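You operate a simulated robot arm through the tools that you are given. There is no shell and no other tool.

You run a simulated two-armed robot. Do the job below in one go: nothing can be reset, and whatever is moved stays where it is left.

## Task
Fill the trap to its line through the yellow funnel.
Fine: swing the orange cap aside, use the white handle jug, put jug and funnel back, shut the cap. Set down upright: white handle jug. Where these are worked on the way, their far stop is far enough and under half their travel is too little: orange cap.

Only the result counts: the job must be done as asked and must still hold three seconds after the hand-in. Knocking over, shifting, dropping, spilling or breaking anything else fails it. A push-on lid holds only when it is set on centred and level and pressed home; a screw cap is set on level and turned clockwise until tight.

## Robot
Two 7-joint arms with fingered hands on one trunk that stands fixed in place. Base frame: the origin is at the foot of the trunk, x ahead of it, y to its left, z up; the work surface is at about z = 780. Lengths are in mm, angles in degrees, forces in N, time in s.
The left shoulder is at [60, 177, 950], the right one opposite. Payload 4 kg a hand.
The tool frame of a hand sits at the grasp point between the pads (the TCP): z along the fingers, y along the line on which they close. The tips reach 37 mm beyond it. The gripper opens to 124 mm. The gripper's body begins 43 mm behind the TCP. The gripper is a hand of 3 fingers: y runs from the thumb to the fingers, the wrist lies at [-15, -108, -202] in the tool frame, and closing takes about 1.5 s.
Orientation is that of the tool frame in the base frame, as [roll, pitch, yaw] about the fixed x, y, z axes, in that order (R = Rz(yaw) Ry(pitch) Rx(roll)). With the fingers straight down and the wrist toward the robot, the tool's x, y and z point along [0, 1, 0], [1, 0, 0] and [0, 0, -1] of the base frame.

## Interface
- The arms move only by the tool jog_arm. It takes "left_moves", "right_moves" or both (then of equal length, played together; a hand with none holds still); each is text: rows parted by semicolons, each of 6 numbers parted by spaces: the shift along the base's x, y, z in units of 300 mm (1.0 is 300 mm), then the turn, a rotation vector about the base's x, y, z in units of 120 degrees (1.0 is 120 degrees). In form: x y z ax ay az; .... A call has 1 to 20 rows; each row is the pose to reach, as a shift and turn from the pose commanded when the call began. "left_claw" and "right_claw" are, for a hand that has rows, the gripper command, from -1 (fully open) to 1 (shut), values between in proportion, set as the call begins (left out, the last holds). A call with a number of a shift or a turn outside -1 to 1 is refused whole. Rows are played at 5 a second. More than 50 mm and 8.6 degrees between two rows, or a gripper value outside its range, and nothing of the call is played. A pose out of reach is approached as far as the arm can. The call stops where the force on the tool passes 40 N (or 10 N more than at its start, if that is more) or the arm is blocked; 0.2 s more then pass. Each finger travels about 72 mm/s and halts on what it meets, pressing with about 24 N; the grip force reading is that of the motor and also rises with nothing between the fingers. The clock runs only during rows and for 0.2 s after the last one: add rows that repeat a pose to give the fingers time. It gives the time, the measured TCP pose, the force on the tool (base axes), the opening and the grip force at its end, in the units of the frame above (readings bear some noise), with the torque about the TCP (base axes, N m) and any sound that the robot's microphone picked up, and new pictures: "show" is both (left out), scene, wrist or none (wrist: the cameras of the hands that moved).
- Cameras (640 x 400 px; columns grow to the right, rows downward): "scene" is now at [45.9, 17.1, 1590]; the picture's right is [0.20, -0.98, 0.00], its down [-0.73, -0.15, -0.66] and it looks along [0.65, 0.14, -0.75] (base axes); focal length 296 px, centre (320, 200). "left" rides on the left gripper at [-64, -76, -137] in its tool frame; the picture's right is [-0.84, -0.26, 0.48], its down [0.48, -0.76, 0.43] and it looks along [0.25, 0.60, 0.76] (tool axes); focal length 256 px, centre (320, 200). "right" rides on the right gripper at [64, -76, -137] in its tool frame; the picture's right is [-0.84, 0.26, -0.48], its down [-0.48, -0.76, 0.43] and it looks along [-0.26, 0.60, 0.76] (tool axes); focal length 256 px, centre (320, 200). There is no depth. A picture from a camera that has moved, and an enlarged one, comes with that camera's place and axes in the base frame and with its lens.
- move_column(by): slides the trunk up (or, below 0, down) by that many mm; the arms and the scene camera ride with it, the base frame stays. It gives what a move gives, with no picture.
- curl_fingers(index, middle, thumb_bend, thumb_turn, hand): sets how far each is bent, from 0 (flat) to 1 (curled in); at 0.3 the hand is open as for a grip, at 0.7 the pads meet at the TCP. One left out holds its place. A second passes; each finger stops where it meets its share of the squeeze, and holds until it gets a number again. A gripper value or a shape takes the hand back. It gives what a move gives, with no picture; readings hold the bend of each and the force on the fingers (four entries, about 0 where the hand has none), thumb and palm. thumb_turn goes from beside the hand (0) to across from the fingers (1), as for a grip.
- set_grasp(shape, hand): the hand has 3 fingers and takes this shape, open, in about a second: jaw (thumb against the fingers, like two jaws); tri (thumb and two fingers); tip (a fingertip pinch); poke (one finger out to press); point (the index stretched); flat (the hand flat); cup (the hand cupped); fist (a fist). The gripper value then closes the fingers along that shape, each until it touches; the sizes above hold for jaw. It gives what a move gives, with no picture.
- turn_head(pan, tilt): turns the head with the scene camera to pan (to the left, within 86 degrees either way) and tilt (down, from -29 to 69), counted from straight ahead of the robot. It gives what a move gives, and a new picture of the scene camera.
- close_up(camera, box): a new picture of the part [left, top, right, bottom] of that camera's present view, enlarged. No time passes.
- finish_job(): hands the job in; it is judged then, once.

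Nothing tells you positions but the pictures and the camera data. Unless the task says otherwise, let go and move clear before handing in.

The tools are called after ">>>" as a command line: name --argument value ..., lists and objects as JSON in quotes. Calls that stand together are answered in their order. jog_arm: Moves the arms, as the interface text tells. Its arguments: {"type":"object","properties":{"left_moves":{"type":"string"},"left_claw":{"type":"number"},"right_moves":{"type":"string"},"right_claw":{"type":"number"},"show":{"type":"string","enum":["both","scene","wrist","none"]}},"required":[]} The other tools are called the same way: move_column (by) slides the trunk up or down; set_grasp (shape, hand) gives the hand a shape; curl_fingers (index, middle, thumb_bend, thumb_turn, hand) moves the fingers one by one; turn_head (pan, tilt) turns the head that bears the scene camera; close_up (camera, box) takes an enlarged picture of a part of a camera's view; finish_job () hands the job in.

At the start:

```text
t: 0.0
left_tool_pos: [594.9, 339.0, 1244.2]
left_tool_rot: [180.0, 0.0, 90.0]
left_wrist_force: [0.5, -0.2, 0.4]
left_moment: [0.02, -0.05, -0.02]
left_gripper_width: 123.8
left_grasp_force: 0.1
left_shape: jaw
left_bend: [0.3, 0.3, 0.3, 0.98]
left_finger forces: [0.0, 0.0, 0.1, 0.1, 0.0, 0.1]
right_tool_pos: [594.1, -158.6, 1200.8]
right_tool_rot: [179.9, 0.0, 90.1]
right_wrist_force: [0.2, 0.4, -0.5]
right_moment: [0.02, -0.03, 0.03]
right_gripper_width: 123.8
right_grasp_force: 0.1
right_shape: jaw
right_bend: [0.3, 0.3, 0.3, 0.98]
right_finger forces: [0.1, 0.0, 0.0, 0.0, 0.1, 0.1]
trunk travel left (down, up): [-475.0, 115.0]
head pan, tilt: [11.9, 48.5]
```

scene: 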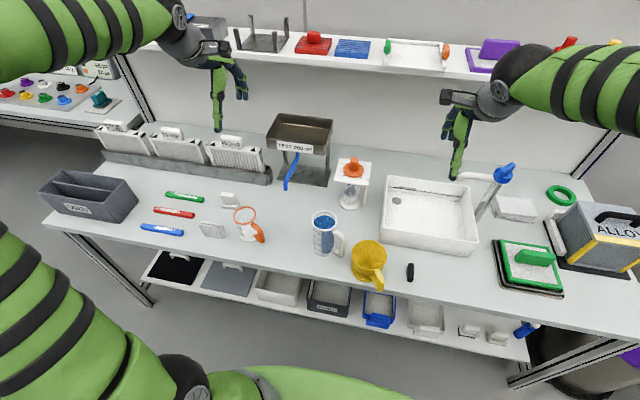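
right: 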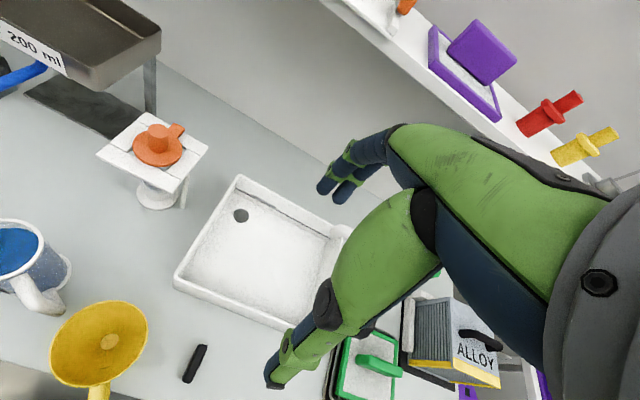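
left: 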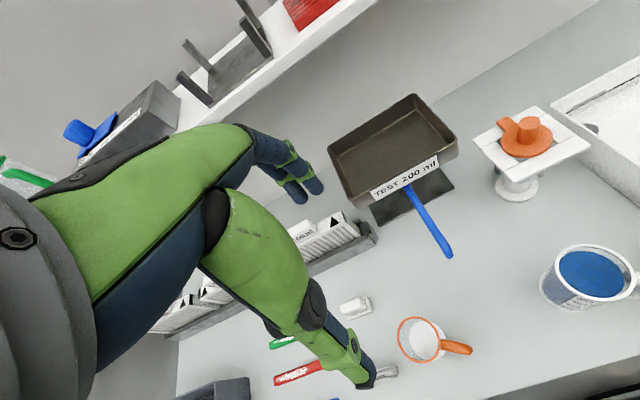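

I see a bench with a white stand bearing an orange cap (the trap), a white-handled jug with blue liquid, a yellow funnel, and other items. I'll look at enlarged pictures of the trap, jug and funnel first.

>>> close_up --camera "scene" --box '[300, 140, 400, 220]'

>>> close_up --camera "scene" --box '[290, 200, 420, 300]'

>>> close_up --camera "right" --box '[80, 90, 230, 230]'

>>> close_up --camera "left" --box '[450, 90, 640, 320]'

>>> close_up --camera "right" --box '[0, 200, 220, 400]'

```text
5.00 times, centred on (350, 180) of scene
camera zoom: at [45.9, 17.1, 1590.0], right [0.2, -0.98, 0.0], down [-0.73, -0.15, -0.66], along [0.65, 0.14, -0.75], focal length 1478 px, centre (170, 300)
```

zoom: 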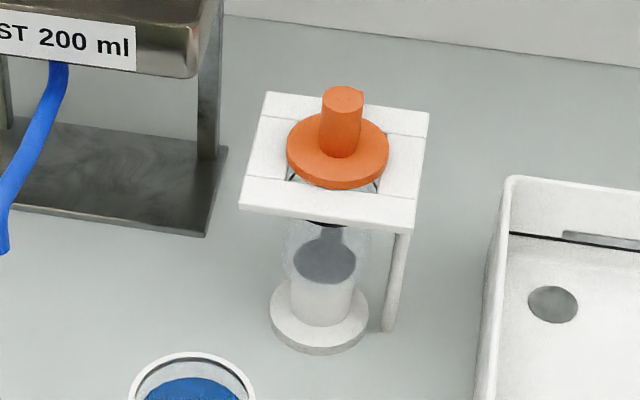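

```text
4.00 times, centred on (355, 250) of scene
camera zoom: at [45.9, 17.1, 1590.0], right [0.2, -0.98, 0.0], down [-0.73, -0.15, -0.66], along [0.65, 0.14, -0.75], focal length 1182 px, centre (180, 0)
```

zoom: 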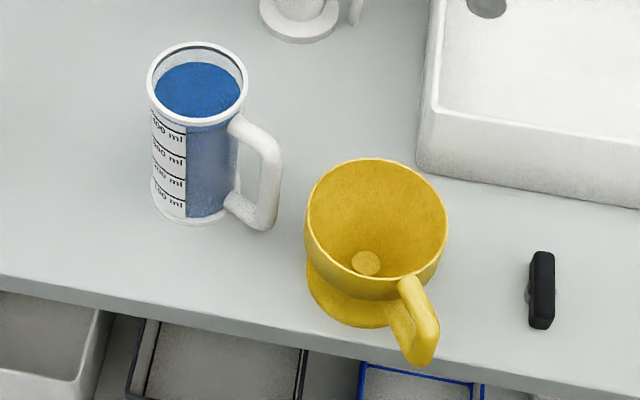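

```text
2.86 times, centred on (155, 160) of right
camera zoom: at [518.2, -95.1, 1337.6], right [0.26, -0.84, 0.48], down [-0.76, -0.48, -0.43], along [0.6, -0.26, -0.76], focal length 731 px, centre (791, 314)
```

zoom: 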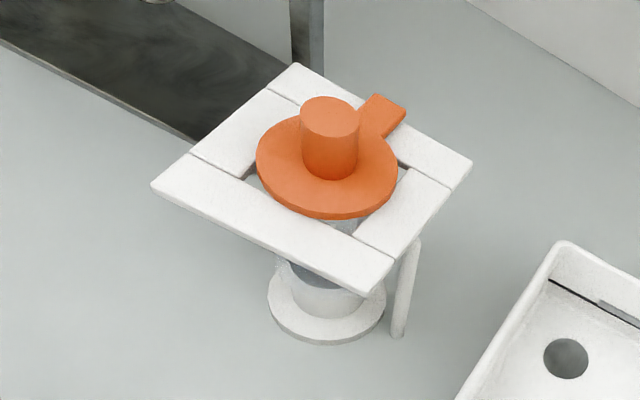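

```text
1.74 times, centred on (545, 205) of left
camera zoom: at [517.9, 275.8, 1382.1], right [-0.26, -0.84, -0.48], down [-0.76, 0.48, -0.43], along [0.6, 0.25, -0.76], focal length 445 px, centre (-71, 191)
```

zoom: 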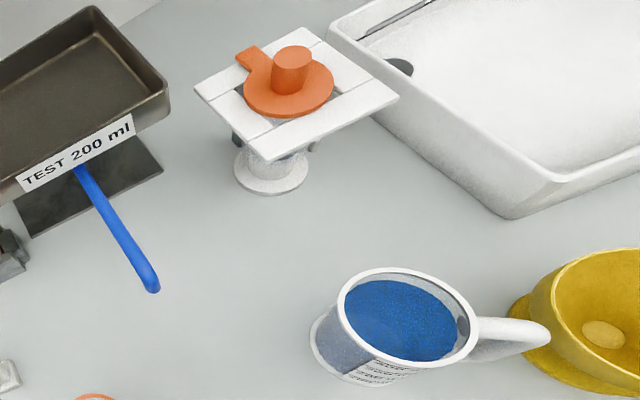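

```text
2.00 times, centred on (110, 300) of right
camera zoom: at [518.2, -95.1, 1337.6], right [0.26, -0.84, 0.48], down [-0.76, -0.48, -0.43], along [0.6, -0.26, -0.76], focal length 512 px, centre (740, 0)
```

zoom: 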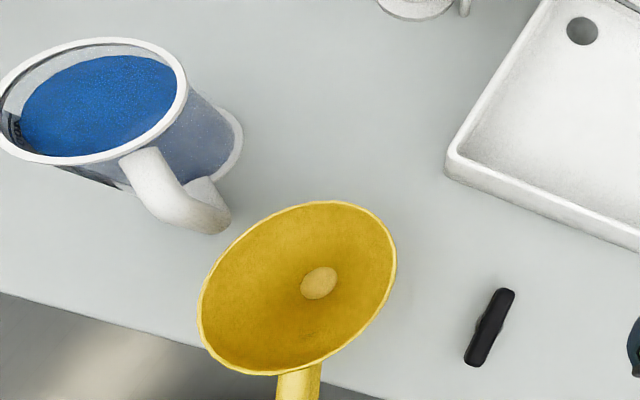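

The trap stands at roughly (760, 57), the jug at (546, 111) and the funnel at (484, -25). I'll take tighter close-ups to see how the cap is hinged, where the fill line is and how the handles sit.

>>> close_up --camera "scene" --box '[330, 150, 380, 182]'

>>> close_up --camera "scene" --box '[335, 180, 375, 214]'

>>> close_up --camera "left" --box '[465, 100, 595, 210]'

>>> close_up --camera "scene" --box '[305, 205, 350, 260]'

>>> close_up --camera "scene" --box '[340, 230, 405, 295]'

```text
12.50 times, centred on (355, 166) of scene
camera zoom: at [45.9, 17.1, 1590.0], right [0.2, -0.98, 0.0], down [-0.73, -0.15, -0.66], along [0.65, 0.14, -0.75], focal length 3695 px, centre (-118, 625)
```

zoom: 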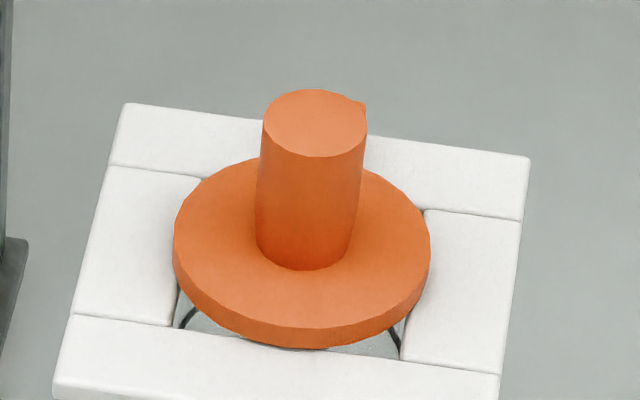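

```text
11.76 times, centred on (355, 197) of scene
camera zoom: at [45.9, 17.1, 1590.0], right [0.2, -0.98, 0.0], down [-0.73, -0.15, -0.66], along [0.65, 0.14, -0.75], focal length 3478 px, centre (-92, 235)
```

zoom: 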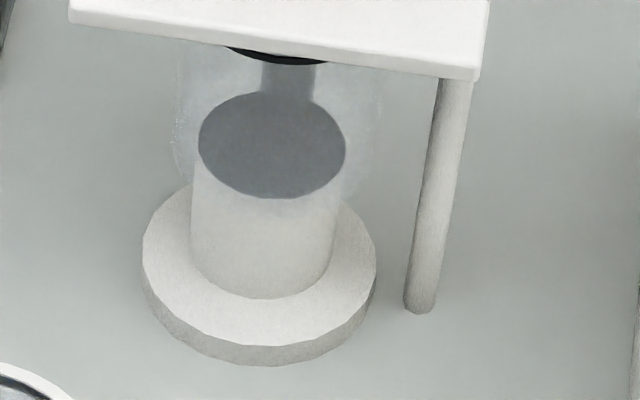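

```text
3.64 times, centred on (530, 155) of left
camera zoom: at [517.9, 275.8, 1382.1], right [-0.26, -0.84, -0.48], down [-0.76, 0.48, -0.43], along [0.6, 0.25, -0.76], focal length 931 px, centre (-444, 364)
```

zoom: 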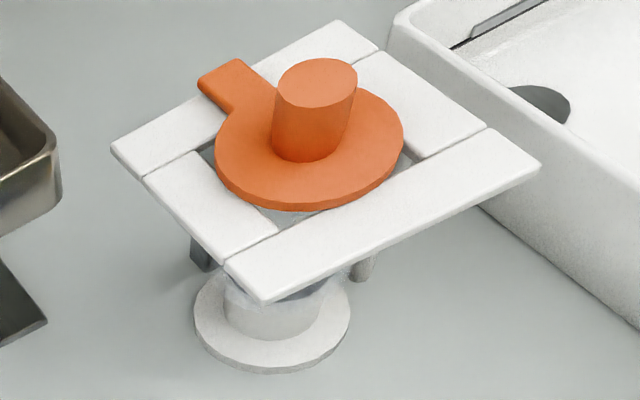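

```text
7.27 times, centred on (328, 232) of scene
camera zoom: at [45.9, 17.1, 1590.0], right [0.2, -0.98, 0.0], down [-0.73, -0.15, -0.66], along [0.65, 0.14, -0.75], focal length 2150 px, centre (266, -36)
```

zoom: 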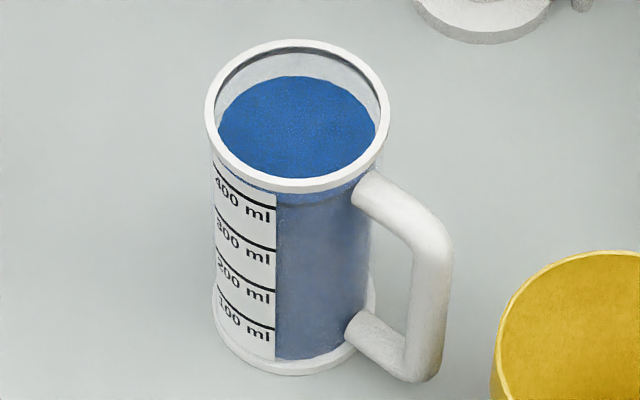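

```text
6.15 times, centred on (372, 262) of scene
camera zoom: at [45.9, 17.1, 1590.0], right [0.2, -0.98, 0.0], down [-0.73, -0.15, -0.66], along [0.65, 0.14, -0.75], focal length 1819 px, centre (-3, -185)
```

zoom: 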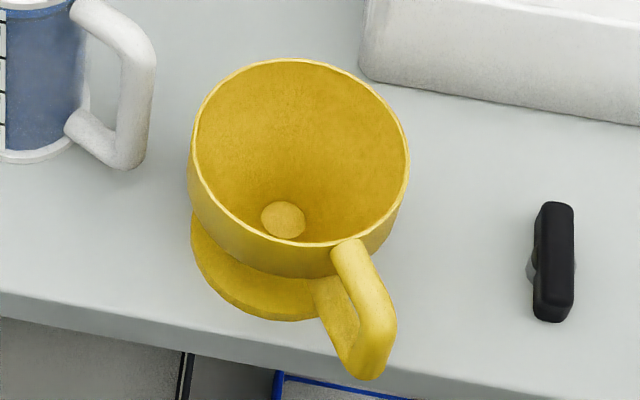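

The jug holds about 440 ml. The cap is a disc with a knob and a tab toward the back. The trap's glass is partly hidden under the plate, so I'll bring the right wrist camera round to view it from the right side.

>>> jog_arm --right_moves "0.028 0.011 -0.079 0.0185 -0.022 0.0586; 0.056 0.022 -0.158 0.037 -0.044 0.1172; 0.085 0.034 -0.236 0.0554 -0.066 0.1758; 0.113 0.045 -0.315 0.0738 -0.088 0.2344; 0.141 0.056 -0.394 0.0923 -0.11 0.293; 0.169 0.067 -0.473 0.1107 -0.132 0.3515; 0.197 0.078 -0.552 0.1292 -0.154 0.4101; 0.225 0.089 -0.631 0.1476 -0.176 0.4687; 0.254 0.101 -0.709 0.1661 -0.198 0.5273; 0.282 0.112 -0.788 0.1845 -0.22 0.5859; 0.31 0.123 -0.867 0.203 -0.242 0.6445" --show "both"

```text
t: 2.4
left_tool_pos: [594.4, 339.4, 1243.0]
left_tool_rot: [-180.0, 0.0, 89.9]
left_wrist_force: [-0.4, 0.1, 0.1]
left_moment: [-0.04, 0.01, -0.02]
left_gripper_width: 123.6
left_grasp_force: 0.1
left_shape: jaw
left_bend: [0.3, 0.3, 0.3, 0.98]
left_finger forces: [0.1, 0.1, 0.1, 0.0, 0.1, 0.0]
right_tool_pos: [686.6, -121.2, 941.3]
right_tool_rot: [145.1, 0.0, 170.0]
right_wrist_force: [-0.2, -0.3, -0.3]
right_moment: [-0.02, 0.03, 0.0]
right_gripper_width: 123.5
right_grasp_force: 0.0
right_shape: jaw
right_bend: [0.3, 0.3, 0.3, 0.98]
right_finger forces: [0.1, 0.0, 0.1, 0.0, 0.1, 0.0]
trunk travel left (down, up): [-475.0, 115.0]
head pan, tilt: [11.9, 48.5]
camera scene: at [46.5, 17.0, 1590.0], right [0.2, -0.98, 0.0], down [-0.73, -0.15, -0.66], along [0.65, 0.14, -0.75], focal length 296 px, centre (320, 200)
camera right: at [600.3, -249.9, 1008.8], right [0.81, -0.21, 0.54], down [0.41, -0.45, -0.79], along [0.41, 0.87, -0.28], focal length 256 px, centre (320, 200)
```

scene: 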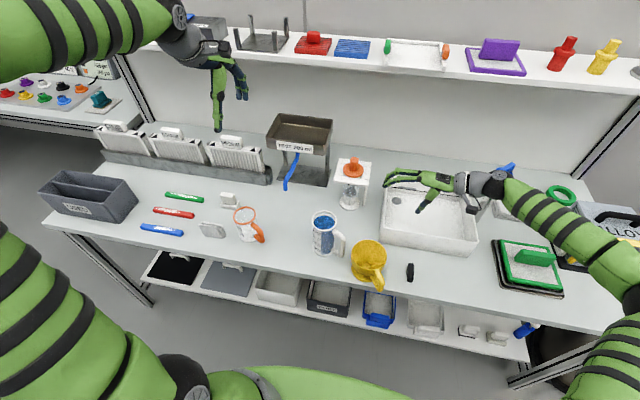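
right: 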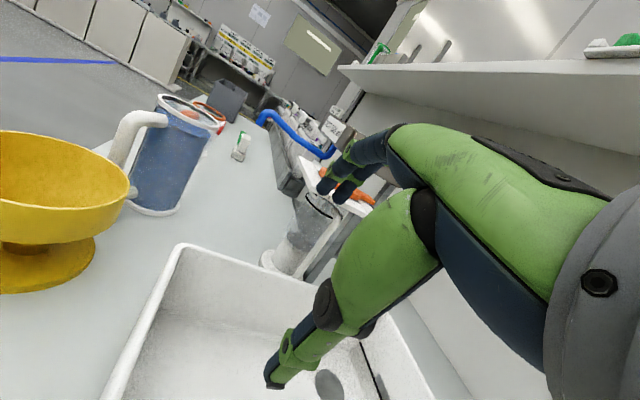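

The right camera now sees the trap from the side, and the funnel is a bowl with a narrow neck over a flat flange. I'll enlarge both.

>>> close_up --camera "right" --box '[240, 160, 400, 290]'

>>> close_up --camera "right" --box '[0, 90, 220, 310]'

```text
3.08 times, centred on (320, 225) of right
camera zoom: at [600.3, -249.9, 1008.8], right [0.81, -0.21, 0.54], down [0.41, -0.45, -0.79], along [0.41, 0.87, -0.28], focal length 788 px, centre (320, 123)
```

zoom: 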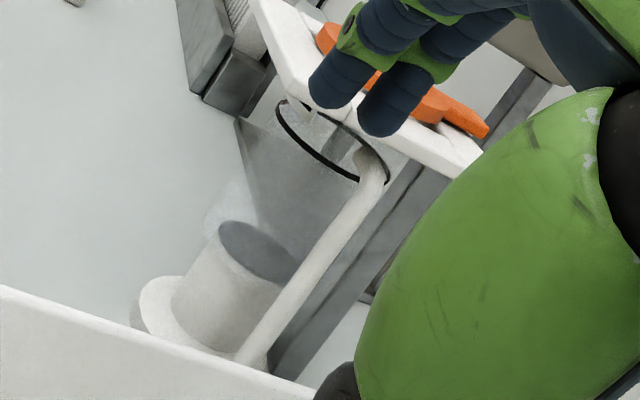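

```text
1.82 times, centred on (110, 200) of right
camera zoom: at [600.3, -249.9, 1008.8], right [0.81, -0.21, 0.54], down [0.41, -0.45, -0.79], along [0.41, 0.87, -0.28], focal length 465 px, centre (702, 200)
```

zoom: 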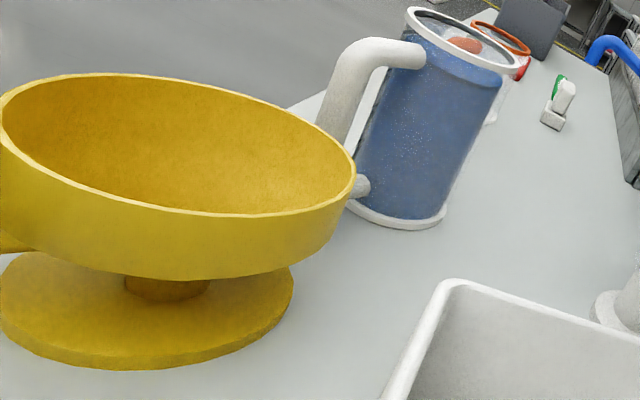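

The trap's glass is empty with a black line ring near its top, just under the plate. Next I'll check the cap's pivot at higher magnification.

>>> close_up --camera "left" --box '[492, 108, 556, 164]'

>>> close_up --camera "right" --box '[310, 165, 390, 225]'

```text
7.14 times, centred on (524, 136) of left
camera zoom: at [518.7, 275.5, 1381.9], right [-0.26, -0.84, -0.48], down [-0.76, 0.48, -0.43], along [0.6, 0.25, -0.76], focal length 1828 px, centre (-1137, 657)
```

zoom: 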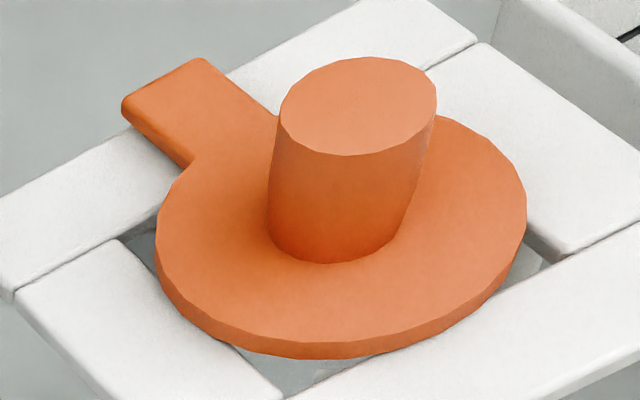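

```text
6.67 times, centred on (350, 195) of right
camera zoom: at [600.3, -249.9, 1008.8], right [0.81, -0.21, 0.54], down [0.41, -0.45, -0.79], along [0.41, 0.87, -0.28], focal length 1707 px, centre (120, 233)
```

zoom: 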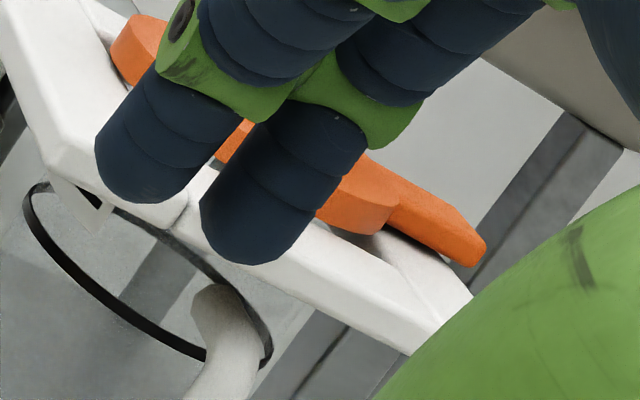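

The tab ends at the plate's rear edge, so I can't yet tell a sideways swing from a flip. I'll bring the right hand back to tool-down above and in front of the cap for a better look, then try it gently.

>>> jog_arm --right_moves "0 0 0.12 -0.0185 0.022 -0.0586; 0 0 0.24 -0.037 0.044 -0.1172; 0.01 0.02 0.36 -0.0554 0.066 -0.1758; 0.03 0.06 0.46 -0.0738 0.088 -0.2344; 0.05 0.1 0.54 -0.0923 0.11 -0.293; 0.07 0.14 0.56 -0.1107 0.132 -0.3515; 0.09 0.18 0.562 -0.1292 0.154 -0.4101; 0.11 0.22 0.562 -0.1476 0.176 -0.4687; 0.13 0.26 0.562 -0.1661 0.198 -0.5273; 0.15 0.3 0.562 -0.1845 0.22 -0.5859; 0.178 0.337 0.562 -0.203 0.242 -0.6445" --show "both"

```text
t: 4.8
left_tool_pos: [594.6, 339.6, 1243.9]
left_tool_rot: [179.9, 0.0, 89.9]
left_wrist_force: [-0.9, 0.9, -0.8]
left_moment: [-0.01, -0.02, 0.0]
left_gripper_width: 123.3
left_grasp_force: 0.0
left_shape: jaw
left_bend: [0.3, 0.3, 0.3, 0.98]
left_finger forces: [0.0, 0.0, 0.0, 0.0, 0.0, 0.1]
right_tool_pos: [740.1, -20.0, 1110.0]
right_tool_rot: [-179.9, 0.1, 89.8]
right_wrist_force: [0.2, -0.3, -0.6]
right_moment: [0.01, 0.01, 0.01]
right_gripper_width: 123.5
right_grasp_force: 0.0
right_shape: jaw
right_bend: [0.3, 0.3, 0.3, 0.98]
right_finger forces: [0.1, 0.1, 0.0, 0.1, 0.1, 0.0]
trunk travel left (down, up): [-475.0, 115.0]
head pan, tilt: [11.9, 48.5]
camera scene: at [46.3, 17.8, 1590.0], right [0.2, -0.98, 0.0], down [-0.73, -0.15, -0.66], along [0.65, 0.14, -0.75], focal length 296 px, centre (320, 200)
camera right: at [664.6, 43.0, 1246.1], right [0.25, -0.84, 0.48], down [-0.76, -0.48, -0.43], along [0.6, -0.26, -0.76], focal length 256 px, centre (320, 200)
```

scene: 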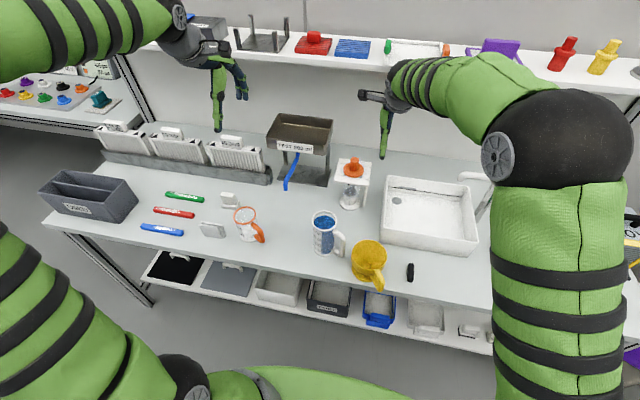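
right: 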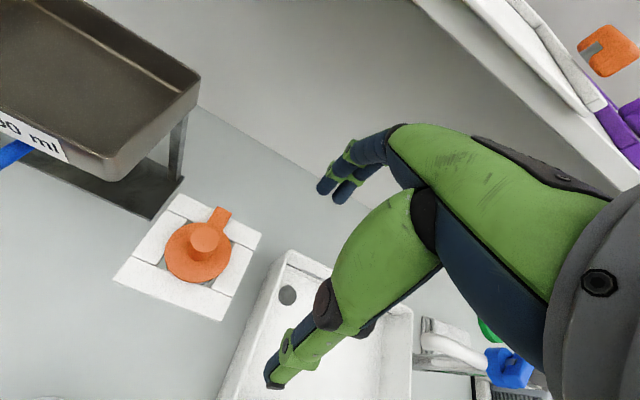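

The cap and the neighbouring rack are both in clear view here. I'll enlarge the cap to measure it.

>>> close_up --camera "right" --box '[105, 185, 275, 325]'

>>> close_up --camera "scene" --box '[260, 100, 400, 215]'

```text
2.86 times, centred on (190, 255) of right
camera zoom: at [664.6, 43.0, 1246.1], right [0.25, -0.84, 0.48], down [-0.76, -0.48, -0.43], along [0.6, -0.26, -0.76], focal length 731 px, centre (691, 43)
```

zoom: 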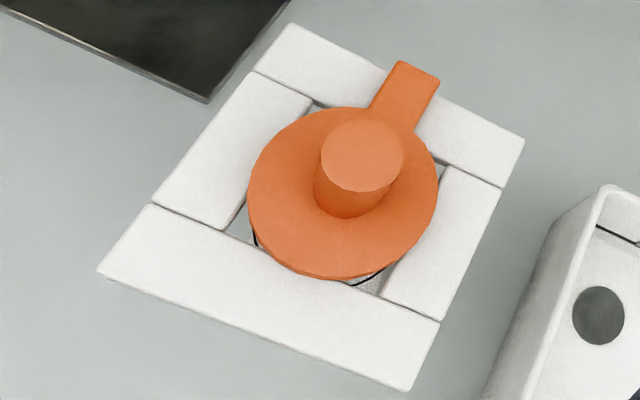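

```text
3.48 times, centred on (330, 158) of scene
camera zoom: at [46.3, 17.8, 1590.0], right [0.2, -0.98, 0.0], down [-0.73, -0.15, -0.66], along [0.65, 0.14, -0.75], focal length 1028 px, centre (285, 348)
```

zoom: 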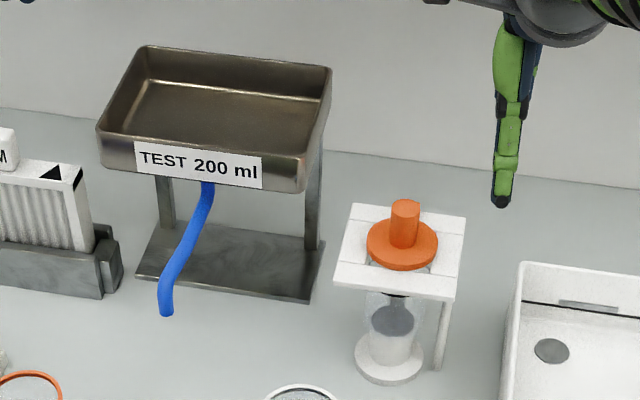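

I put the cap disc at about (757, 56, 943) and the knob top at z ≈ 988, with the tab running back to x ≈ 816. I'll grip the knob from above with the right hand to feel which way it moves.

>>> jog_arm --right_moves "0.02 0.08 -0.05 0 0 0; 0.053 0.2 -0.1 0 0 0; 0.053 0.253 -0.18 0 0 0; 0.053 0.253 -0.26 0 0 0; 0.053 0.253 -0.33 0 0 0; 0.053 0.253 -0.38 0 0 0; 0.053 0.253 -0.393 0 0 0" --show "both"

```text
t: 6.4
left_tool_pos: [593.7, 338.9, 1243.8]
left_tool_rot: [-180.0, 0.0, 90.1]
left_wrist_force: [-0.5, -0.8, -0.5]
left_moment: [0.04, -0.01, -0.02]
left_gripper_width: 123.6
left_grasp_force: 0.0
left_shape: jaw
left_bend: [0.3, 0.3, 0.3, 0.98]
left_finger forces: [0.0, 0.0, 0.1, 0.0, 0.0, 0.0]
right_tool_pos: [757.2, 55.8, 990.1]
right_tool_rot: [-179.9, 0.0, 90.0]
right_wrist_force: [-0.5, 0.5, 0.7]
right_moment: [0.0, -0.01, -0.02]
right_gripper_width: 123.5
right_grasp_force: 0.0
right_shape: jaw
right_bend: [0.3, 0.3, 0.3, 0.98]
right_finger forces: [0.0, 0.0, 0.0, 0.1, 0.1, 0.0]
trunk travel left (down, up): [-475.0, 115.0]
head pan, tilt: [11.9, 48.5]
camera scene: at [45.9, 17.2, 1590.0], right [0.2, -0.98, 0.0], down [-0.73, -0.15, -0.66], along [0.65, 0.14, -0.75], focal length 296 px, centre (320, 200)
camera right: at [680.7, 118.9, 1128.2], right [0.26, -0.84, 0.48], down [-0.76, -0.48, -0.43], along [0.6, -0.26, -0.76], focal length 256 px, centre (320, 200)
```

scene: 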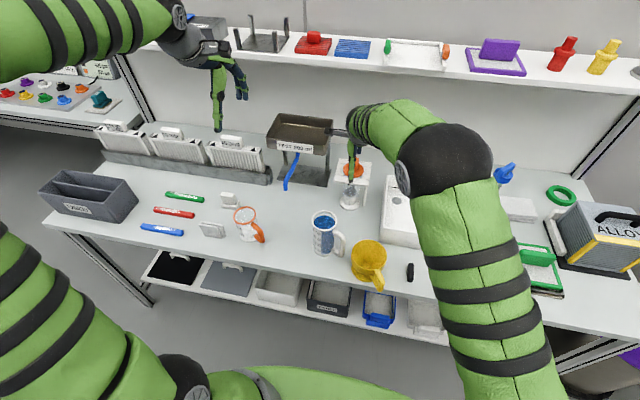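
right: 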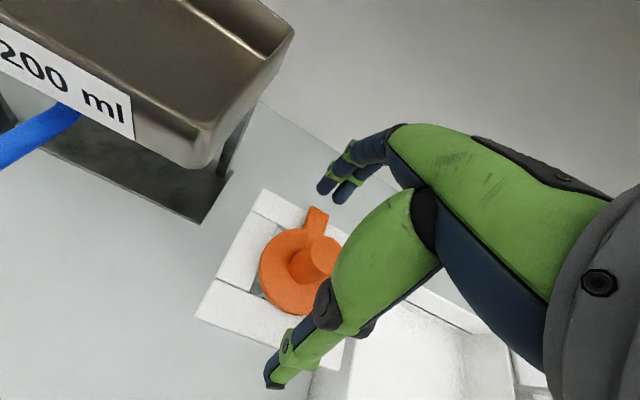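

The knob sits right at the grasp point between the fingers. I'll close on it.

>>> jog_arm --right_moves "0 0 0 0 0 0; 0 0 0 0 0 0; 0 0 0 0 0 0; 0 0 0 0 0 0; 0 0 0 0 0 0; 0 0 0 0 0 0; 0 0 0 0 0 0; 0 0 0 0 0 0" --right_claw 1 --show "wrist"

```text
t: 8.2
left_tool_pos: [593.4, 339.8, 1244.8]
left_tool_rot: [-180.0, 0.0, 90.0]
left_wrist_force: [-0.5, 0.0, 0.3]
left_moment: [-0.01, -0.02, 0.03]
left_gripper_width: 123.6
left_grasp_force: 0.0
left_shape: jaw
left_bend: [0.3, 0.3, 0.3, 0.98]
left_finger forces: [0.0, 0.1, 0.0, 0.0, 0.0, 0.0]
right_tool_pos: [757.2, 56.1, 991.9]
right_tool_rot: [-180.0, 0.0, 89.9]
right_wrist_force: [-5.8, 1.0, -2.4]
right_moment: [0.0, -0.52, 0.06]
right_gripper_width: 33.9
right_grasp_force: 25.0
right_shape: jaw
right_bend: [0.63, 0.64, 0.58, 1.0]
right_finger forces: [13.9, 8.9, 0.0, 0.0, 28.1, 0.0]
trunk travel left (down, up): [-475.0, 115.0]
head pan, tilt: [11.9, 48.5]
camera right: at [680.2, 119.1, 1128.2], right [0.26, -0.84, 0.48], down [-0.76, -0.48, -0.43], along [0.6, -0.26, -0.76], focal length 256 px, centre (320, 200)
```

right: 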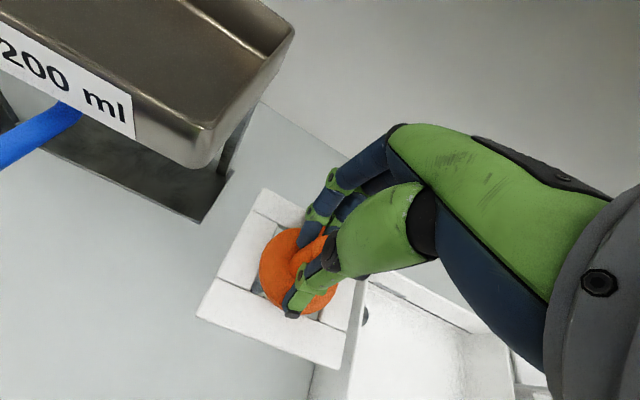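

The knob is held. I'll test a small sideways move toward -y and read the force.

>>> jog_arm --right_moves "0 -0.007 0 0 0 0; 0 -0.014 0 0 0 0; 0 -0.02 0 0 0 0" --show "wrist"

```text
t: 9.0
left_tool_pos: [594.6, 340.4, 1244.7]
left_tool_rot: [180.0, 0.0, 89.9]
left_wrist_force: [-0.7, 0.3, 0.5]
left_moment: [-0.01, 0.01, 0.05]
left_gripper_width: 123.8
left_grasp_force: 0.1
left_shape: jaw
left_bend: [0.3, 0.3, 0.3, 0.98]
left_finger forces: [0.1, 0.0, 0.1, 0.0, 0.1, 0.0]
right_tool_pos: [756.6, 50.5, 992.5]
right_tool_rot: [180.0, -0.1, 90.0]
right_wrist_force: [-8.3, 3.9, -2.5]
right_moment: [0.23, -0.57, 0.22]
right_gripper_width: 33.4
right_grasp_force: 24.0
right_shape: jaw
right_bend: [0.64, 0.63, 0.58, 1.0]
right_finger forces: [14.6, 10.0, 0.0, 0.1, 29.1, 0.0]
trunk travel left (down, up): [-475.0, 115.0]
head pan, tilt: [11.9, 48.5]
camera right: at [680.2, 113.7, 1128.4], right [0.26, -0.84, 0.48], down [-0.76, -0.48, -0.43], along [0.6, -0.26, -0.76], focal length 256 px, centre (320, 200)
```

right: 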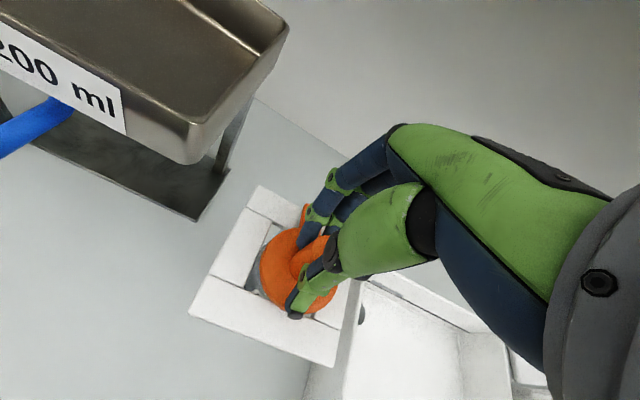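

The cap moved sideways with little force, so it pivots about a vertical pin at its rear tab. I'll carry on along the arc, turning the hand with it.

>>> jog_arm --right_moves "0.002 -0.012 0 0 0 0.03; 0.005 -0.024 0 0 0 0.06; 0.008 -0.036 0 0 0 0.09; 0.012 -0.0475 0 0 0 0.12" --show "both"

```text
t: 10.0
left_tool_pos: [594.0, 340.8, 1244.2]
left_tool_rot: [180.0, -0.1, 90.0]
left_wrist_force: [0.4, -0.6, -1.0]
left_moment: [-0.02, -0.01, -0.02]
left_gripper_width: 123.7
left_grasp_force: 0.1
left_shape: jaw
left_bend: [0.3, 0.3, 0.3, 0.98]
left_finger forces: [0.0, 0.0, 0.0, 0.1, 0.0, 0.0]
right_tool_pos: [759.4, 35.3, 992.2]
right_tool_rot: [180.0, 0.0, 104.4]
right_wrist_force: [-4.1, 2.3, -3.0]
right_moment: [0.4, -0.53, 0.21]
right_gripper_width: 33.0
right_grasp_force: 24.1
right_shape: jaw
right_bend: [0.64, 0.63, 0.58, 1.0]
right_finger forces: [14.6, 10.5, 0.1, 0.0, 24.5, 0.0]
trunk travel left (down, up): [-475.0, 115.0]
head pan, tilt: [11.9, 48.5]
camera scene: at [45.6, 17.0, 1590.0], right [0.2, -0.98, 0.0], down [-0.73, -0.15, -0.66], along [0.65, 0.14, -0.75], focal length 296 px, centre (320, 200)
camera right: at [670.7, 77.4, 1128.4], right [0.46, -0.75, 0.48], down [-0.62, -0.66, -0.43], along [0.64, -0.1, -0.76], focal length 256 px, centre (320, 200)
```

scene: 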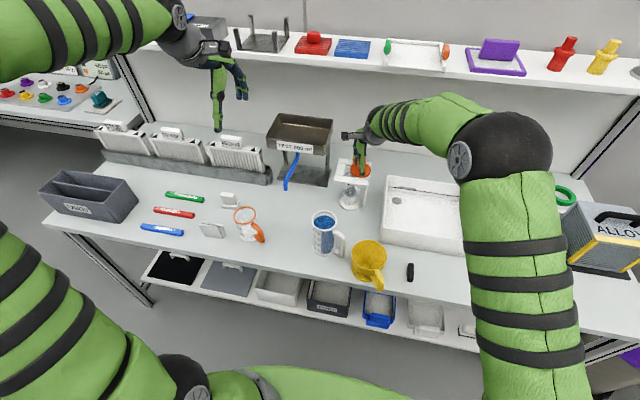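
right: 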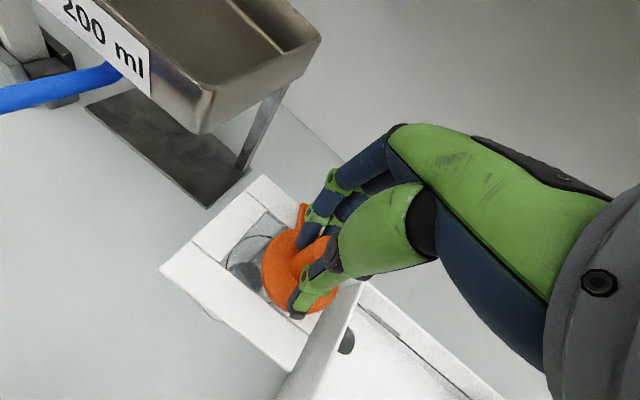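

Forces stay low and the opening is coming clear. I'll continue along the arc.

>>> jog_arm --right_moves "0.013 -0.0233 0 0 0 0.06; 0.0263 -0.0453 0 0 0 0.12; 0.0423 -0.0657 0 0 0 0.18; 0.061 -0.0833 0 0 0 0.24" --show "wrist"

```text
t: 11.0
left_tool_pos: [594.6, 340.4, 1244.7]
left_tool_rot: [-180.0, 0.0, 90.1]
left_wrist_force: [0.6, -0.2, 0.7]
left_moment: [0.02, 0.02, 0.01]
left_gripper_width: 123.4
left_grasp_force: 0.1
left_shape: jaw
left_bend: [0.3, 0.3, 0.3, 0.98]
left_finger forces: [0.0, 0.1, 0.0, 0.1, 0.1, 0.1]
right_tool_pos: [778.4, 10.8, 992.1]
right_tool_rot: [179.9, -0.1, 133.3]
right_wrist_force: [-1.3, 6.9, -1.9]
right_moment: [0.9, -0.24, 0.29]
right_gripper_width: 31.6
right_grasp_force: 23.3
right_shape: jaw
right_bend: [0.71, 0.62, 0.58, 1.0]
right_finger forces: [20.9, 11.4, 0.0, 0.1, 21.6, 0.0]
trunk travel left (down, up): [-475.0, 115.0]
head pan, tilt: [11.9, 48.5]
camera right: at [679.7, 5.0, 1128.4], right [0.76, -0.43, 0.48], down [-0.22, -0.87, -0.44], along [0.61, 0.22, -0.76], focal length 256 px, centre (320, 200)
```

right: 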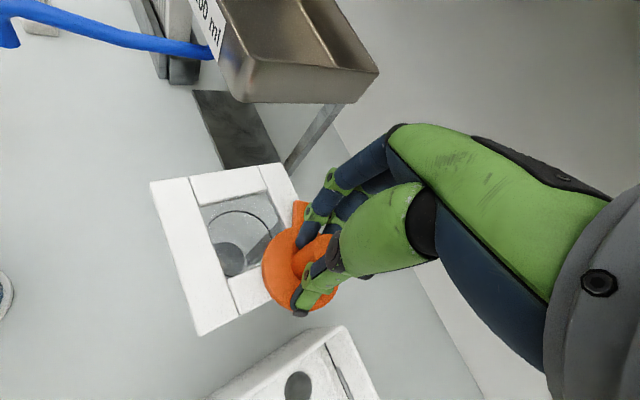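

The mouth is nearly clear. I'll go further in small steps, watching for the stop.

>>> jog_arm --right_moves "0.0207 -0.0153 0 0 0 0.06; 0.0433 -0.0277 0 0 0 0.12; 0.0673 -0.037 0 0 0 0.18" --show "wrist"

```text
t: 11.8
left_tool_pos: [592.9, 341.3, 1244.4]
left_tool_rot: [180.0, 0.1, 90.0]
left_wrist_force: [-0.2, 0.4, -0.6]
left_moment: [0.0, -0.02, -0.02]
left_gripper_width: 123.7
left_grasp_force: 0.1
left_shape: jaw
left_bend: [0.3, 0.3, 0.3, 0.98]
left_finger forces: [0.1, 0.0, 0.1, 0.0, 0.0, 0.0]
right_tool_pos: [797.6, 1.7, 993.2]
right_tool_rot: [180.0, -0.2, 155.0]
right_wrist_force: [-4.4, 14.5, -0.1]
right_moment: [1.08, 0.08, 0.33]
right_gripper_width: 29.5
right_grasp_force: 24.3
right_shape: jaw
right_bend: [0.62, 0.61, 0.59, 1.0]
right_finger forces: [24.7, 13.3, 0.0, 0.2, 18.2, 0.0]
trunk travel left (down, up): [-475.0, 115.0]
head pan, tilt: [11.9, 48.5]
camera right: at [708.2, -40.8, 1128.7], right [0.87, -0.12, 0.48], down [0.12, -0.89, -0.44], along [0.48, 0.43, -0.76], focal length 256 px, centre (320, 200)
```

right: 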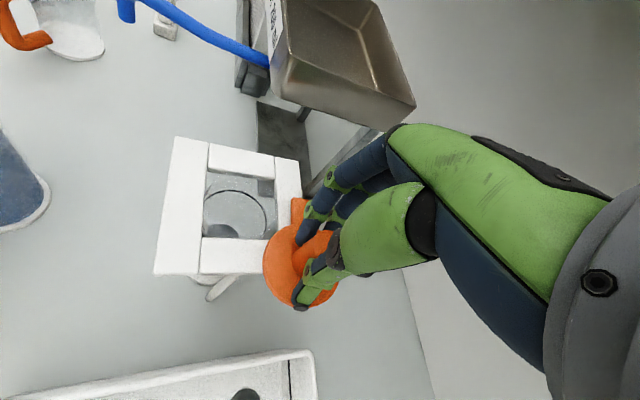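

The reaction shows the radius is a bit smaller than I assumed, with the pivot near x = 812. I'll correct the arc and go on toward the stop.

>>> jog_arm --right_moves "0.01 0.006 0 0 0 0.03; 0.022 0.006 0 0 0 0.06; 0.034 0.006 0 0 0 0.09; 0.046 0.005 0 0 0 0.12" --show "wrist"

```text
t: 12.8
left_tool_pos: [593.9, 340.8, 1244.3]
left_tool_rot: [180.0, -0.1, 90.0]
left_wrist_force: [0.1, -0.5, 0.1]
left_moment: [-0.01, -0.02, 0.04]
left_gripper_width: 123.6
left_grasp_force: 0.0
left_shape: jaw
left_bend: [0.3, 0.3, 0.3, 0.98]
left_finger forces: [0.1, 0.0, 0.1, 0.0, 0.1, 0.0]
right_tool_pos: [811.7, 1.7, 991.3]
right_tool_rot: [-180.0, 0.1, 169.3]
right_wrist_force: [-7.3, 11.0, 1.6]
right_moment: [1.0, 0.33, 0.35]
right_gripper_width: 29.5
right_grasp_force: 23.2
right_shape: jaw
right_bend: [0.62, 0.61, 0.59, 1.0]
right_finger forces: [23.4, 13.3, 0.0, 0.1, 19.4, 0.1]
trunk travel left (down, up): [-475.0, 115.0]
head pan, tilt: [11.9, 48.5]
camera right: at [734.8, -61.5, 1128.7], right [0.87, 0.1, 0.48], down [0.33, -0.84, -0.43], along [0.36, 0.54, -0.76], focal length 256 px, centre (320, 200)
```

right: 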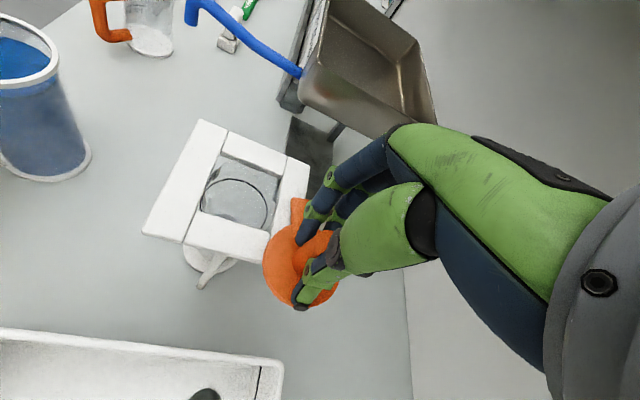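

The cap is at about 90 degrees and still moving. I'll push a little further to find the stop.

>>> jog_arm --right_moves "0.012 0.006 0 0 0 0.02; 0.026 0.009 0 0 0 0.04; 0.04 0.013 0 0 0 0.06; 0.054 0.018 0 0 0 0.08" --show "wrist"

```text
t: 13.8
left_tool_pos: [591.5, 340.5, 1244.6]
left_tool_rot: [179.9, 0.1, 90.0]
left_wrist_force: [0.8, 0.3, -0.7]
left_moment: [-0.01, 0.0, 0.02]
left_gripper_width: 123.7
left_grasp_force: 0.0
left_shape: jaw
left_bend: [0.3, 0.3, 0.3, 0.98]
left_finger forces: [0.0, 0.0, 0.1, 0.1, 0.1, 0.0]
right_tool_pos: [803.1, 0.1, 990.3]
right_tool_rot: [179.8, 0.4, 178.8]
right_wrist_force: [4.4, 11.1, 27.7]
right_moment: [0.97, -0.23, -0.18]
right_gripper_width: 30.4
right_grasp_force: 23.5
right_shape: jaw
right_bend: [0.61, 0.61, 0.6, 1.0]
right_finger forces: [17.4, 18.8, 0.0, 0.1, 22.9, 0.0]
right hand out of reach, approached as far as the arm can: row 2, 3, 4
trunk travel left (down, up): [-475.0, 115.0]
head pan, tilt: [11.9, 48.5]
camera right: at [737.3, -74.8, 1126.2], right [0.84, 0.24, 0.49], down [0.47, -0.77, -0.43], along [0.27, 0.59, -0.76], focal length 256 px, centre (320, 200)
```

right: 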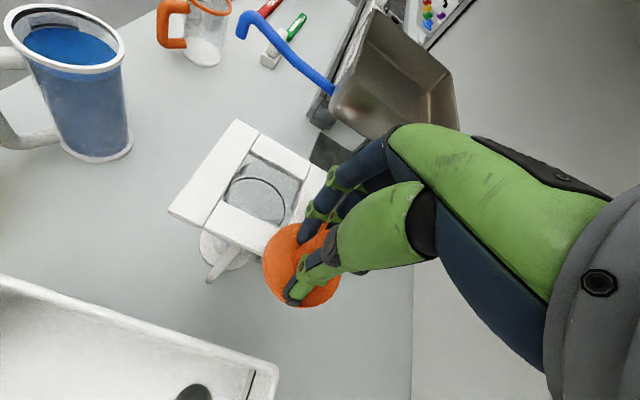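

The wrist ran out of reach there and is pressing down, with the cap at roughly 85-90 degrees. I'll release the knob before doing anything else.

>>> jog_arm --right_moves "0 0 0 0 0 0; 0 0 0 0 0 0; 0 0 0 0 0 0; 0 0 0 0 0 0" --right_claw -1 --show "wrist"

```text
t: 14.8
left_tool_pos: [594.6, 338.3, 1243.6]
left_tool_rot: [-180.0, 0.0, 89.9]
left_wrist_force: [0.4, -0.2, -0.5]
left_moment: [0.01, 0.03, 0.0]
left_gripper_width: 123.6
left_grasp_force: 0.0
left_shape: jaw
left_bend: [0.3, 0.3, 0.3, 0.98]
left_finger forces: [0.0, 0.0, 0.1, 0.0, 0.0, 0.0]
right_tool_pos: [804.0, -2.8, 983.4]
right_tool_rot: [-180.0, -0.1, 178.8]
right_wrist_force: [0.0, 0.1, 0.1]
right_moment: [0.0, 0.02, -0.01]
right_gripper_width: 123.6
right_grasp_force: 0.1
right_shape: jaw
right_bend: [0.3, 0.3, 0.3, 0.98]
right_finger forces: [0.1, 0.0, 0.0, 0.0, 0.0, 0.0]
trunk travel left (down, up): [-475.0, 115.0]
head pan, tilt: [11.9, 48.5]
camera right: at [738.6, -77.3, 1120.8], right [0.84, 0.24, 0.48], down [0.47, -0.77, -0.43], along [0.27, 0.59, -0.76], focal length 256 px, centre (320, 200)
```

right: 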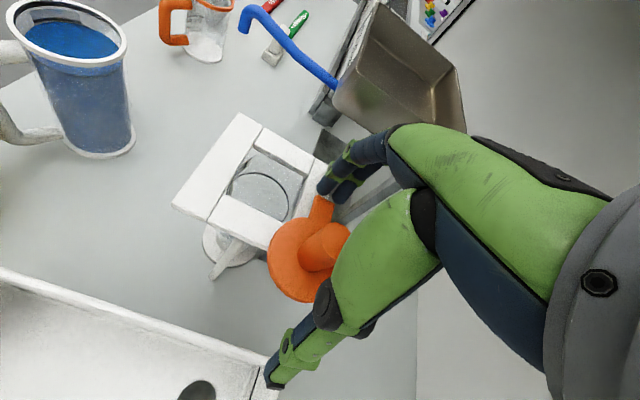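

The knob is free. I'll lift clear and turn the wrist back to neutral so I can see the cap's new place.

>>> jog_arm --right_moves "0 0 0.1 0 0 0; -0.02 0 0.22 0 0 0; -0.05 -0.02 0.35 0 0 -0.07; -0.08 -0.04 0.45 0 0 -0.14; -0.11 -0.06 0.5 0 0 -0.21; -0.14 -0.08 0.5 0 0 -0.28; -0.17 -0.1 0.5 0 0 -0.35; -0.2 -0.12 0.5 0 0 -0.42; -0.23 -0.14 0.5 0 0 -0.49; -0.26 -0.16 0.5 0 0 -0.56; -0.29 -0.18 0.5 0 0 -0.63; -0.32 -0.2 0.5 0 0 -0.69; -0.35 -0.22 0.5 0 0 -0.74" --show "both"

```text
t: 16.6
left_tool_pos: [592.6, 338.6, 1245.1]
left_tool_rot: [179.8, 0.0, 89.8]
left_wrist_force: [-0.1, -0.3, -0.7]
left_moment: [0.01, 0.01, -0.01]
left_gripper_width: 123.7
left_grasp_force: 0.1
left_shape: jaw
left_bend: [0.3, 0.3, 0.3, 0.98]
left_finger forces: [0.1, 0.0, 0.0, 0.0, 0.0, 0.0]
right_tool_pos: [836.3, -8.3, 1166.2]
right_tool_rot: [-178.7, -0.8, 130.6]
right_wrist_force: [-33.2, 4.1, -4.5]
right_moment: [-0.39, -0.78, 1.74]
right_gripper_width: 120.5
right_grasp_force: 0.1
right_shape: jaw
right_bend: [0.3, 0.37, 0.3, 0.98]
right_finger forces: [0.0, 33.4, 0.0, 0.0, 0.1, 0.0]
right hand out of reach, approached as far as the arm can: row 3, 4, 5, 6, 7, 8, 9
trunk travel left (down, up): [-475.0, 115.0]
head pan, tilt: [11.9, 48.5]
stopped in row 9 (right hand): the force on the tool passed its limit at 46 N (the readings are from after the stop); the commanded pose is now the measured one
camera scene: at [42.5, 16.8, 1590.1], right [0.2, -0.98, 0.0], down [-0.73, -0.15, -0.66], along [0.65, 0.14, -0.75], focal length 296 px, centre (320, 200)
camera right: at [740.3, -8.4, 1305.6], right [0.75, -0.47, 0.46], down [-0.28, -0.86, -0.42], along [0.6, 0.19, -0.78], focal length 256 px, centre (320, 200)
```

scene: 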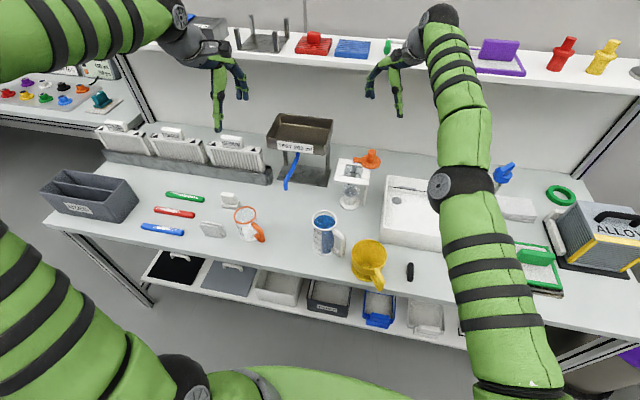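
right: 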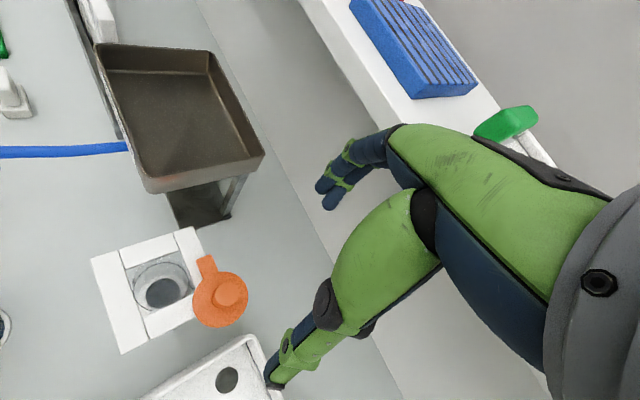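

The hand drifted outward and a finger met the shelf edge. I'll back off straight toward the robot at once, then check that nothing on the shelf moved.

>>> jog_arm --right_moves "-0.05 0 0 0 0 0; -0.15 -0.02 0 0 0 0; -0.28 -0.05 0 0 0 0; -0.4 -0.1 0 0 0 0" --show "both"

>>> close_up --camera "scene" --box '[330, 20, 480, 110]'

```text
t: 17.6
left_tool_pos: [594.1, 339.2, 1245.5]
left_tool_rot: [-180.0, 0.0, 89.9]
left_wrist_force: [-0.3, 0.1, 0.2]
left_moment: [0.01, -0.03, 0.01]
left_gripper_width: 123.6
left_grasp_force: 0.0
left_shape: jaw
left_bend: [0.3, 0.3, 0.3, 0.98]
left_finger forces: [0.0, 0.0, 0.0, 0.0, 0.1, 0.0]
right_tool_pos: [824.7, -22.3, 1215.0]
right_tool_rot: [-179.2, -0.6, 129.8]
right_wrist_force: [0.3, 0.4, -0.3]
right_moment: [-0.01, -0.03, -0.01]
right_gripper_width: 123.9
right_grasp_force: 0.1
right_shape: jaw
right_bend: [0.3, 0.3, 0.3, 0.98]
right_finger forces: [0.0, 0.1, 0.1, 0.0, 0.1, 0.0]
right hand out of reach, approached as far as the arm can: row 1, 2, 3, 4
trunk travel left (down, up): [-475.0, 115.0]
head pan, tilt: [11.9, 48.5]
camera scene: at [45.9, 16.6, 1590.2], right [0.2, -0.98, 0.0], down [-0.73, -0.15, -0.66], along [0.65, 0.14, -0.75], focal length 296 px, centre (320, 200)
camera right: at [727.2, -21.4, 1352.8], right [0.74, -0.48, 0.47], down [-0.28, -0.86, -0.43], along [0.61, 0.18, -0.77], focal length 256 px, centre (320, 200)
```

scene: 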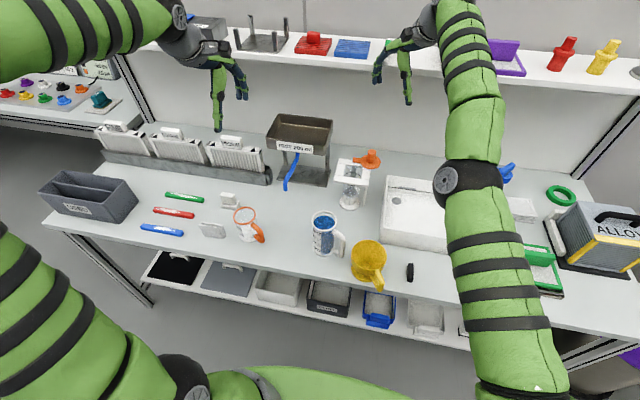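
right: 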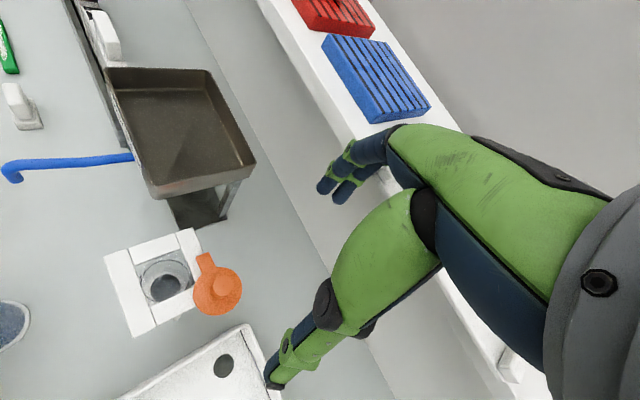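

```text
4.27 times, centred on (405, 65) of scene
camera zoom: at [45.9, 16.6, 1590.2], right [0.2, -0.98, 0.0], down [-0.73, -0.15, -0.66], along [0.65, 0.14, -0.75], focal length 1261 px, centre (-43, 776)
```

zoom: 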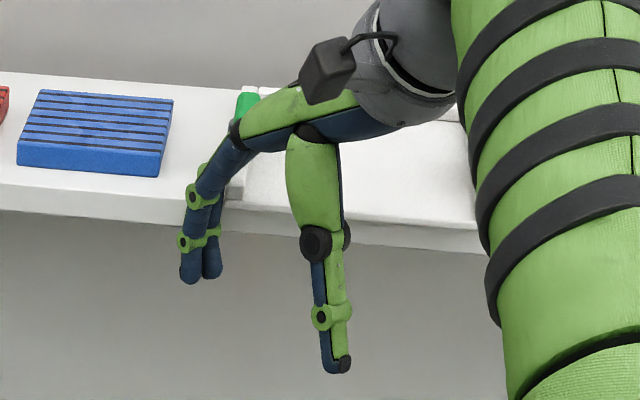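

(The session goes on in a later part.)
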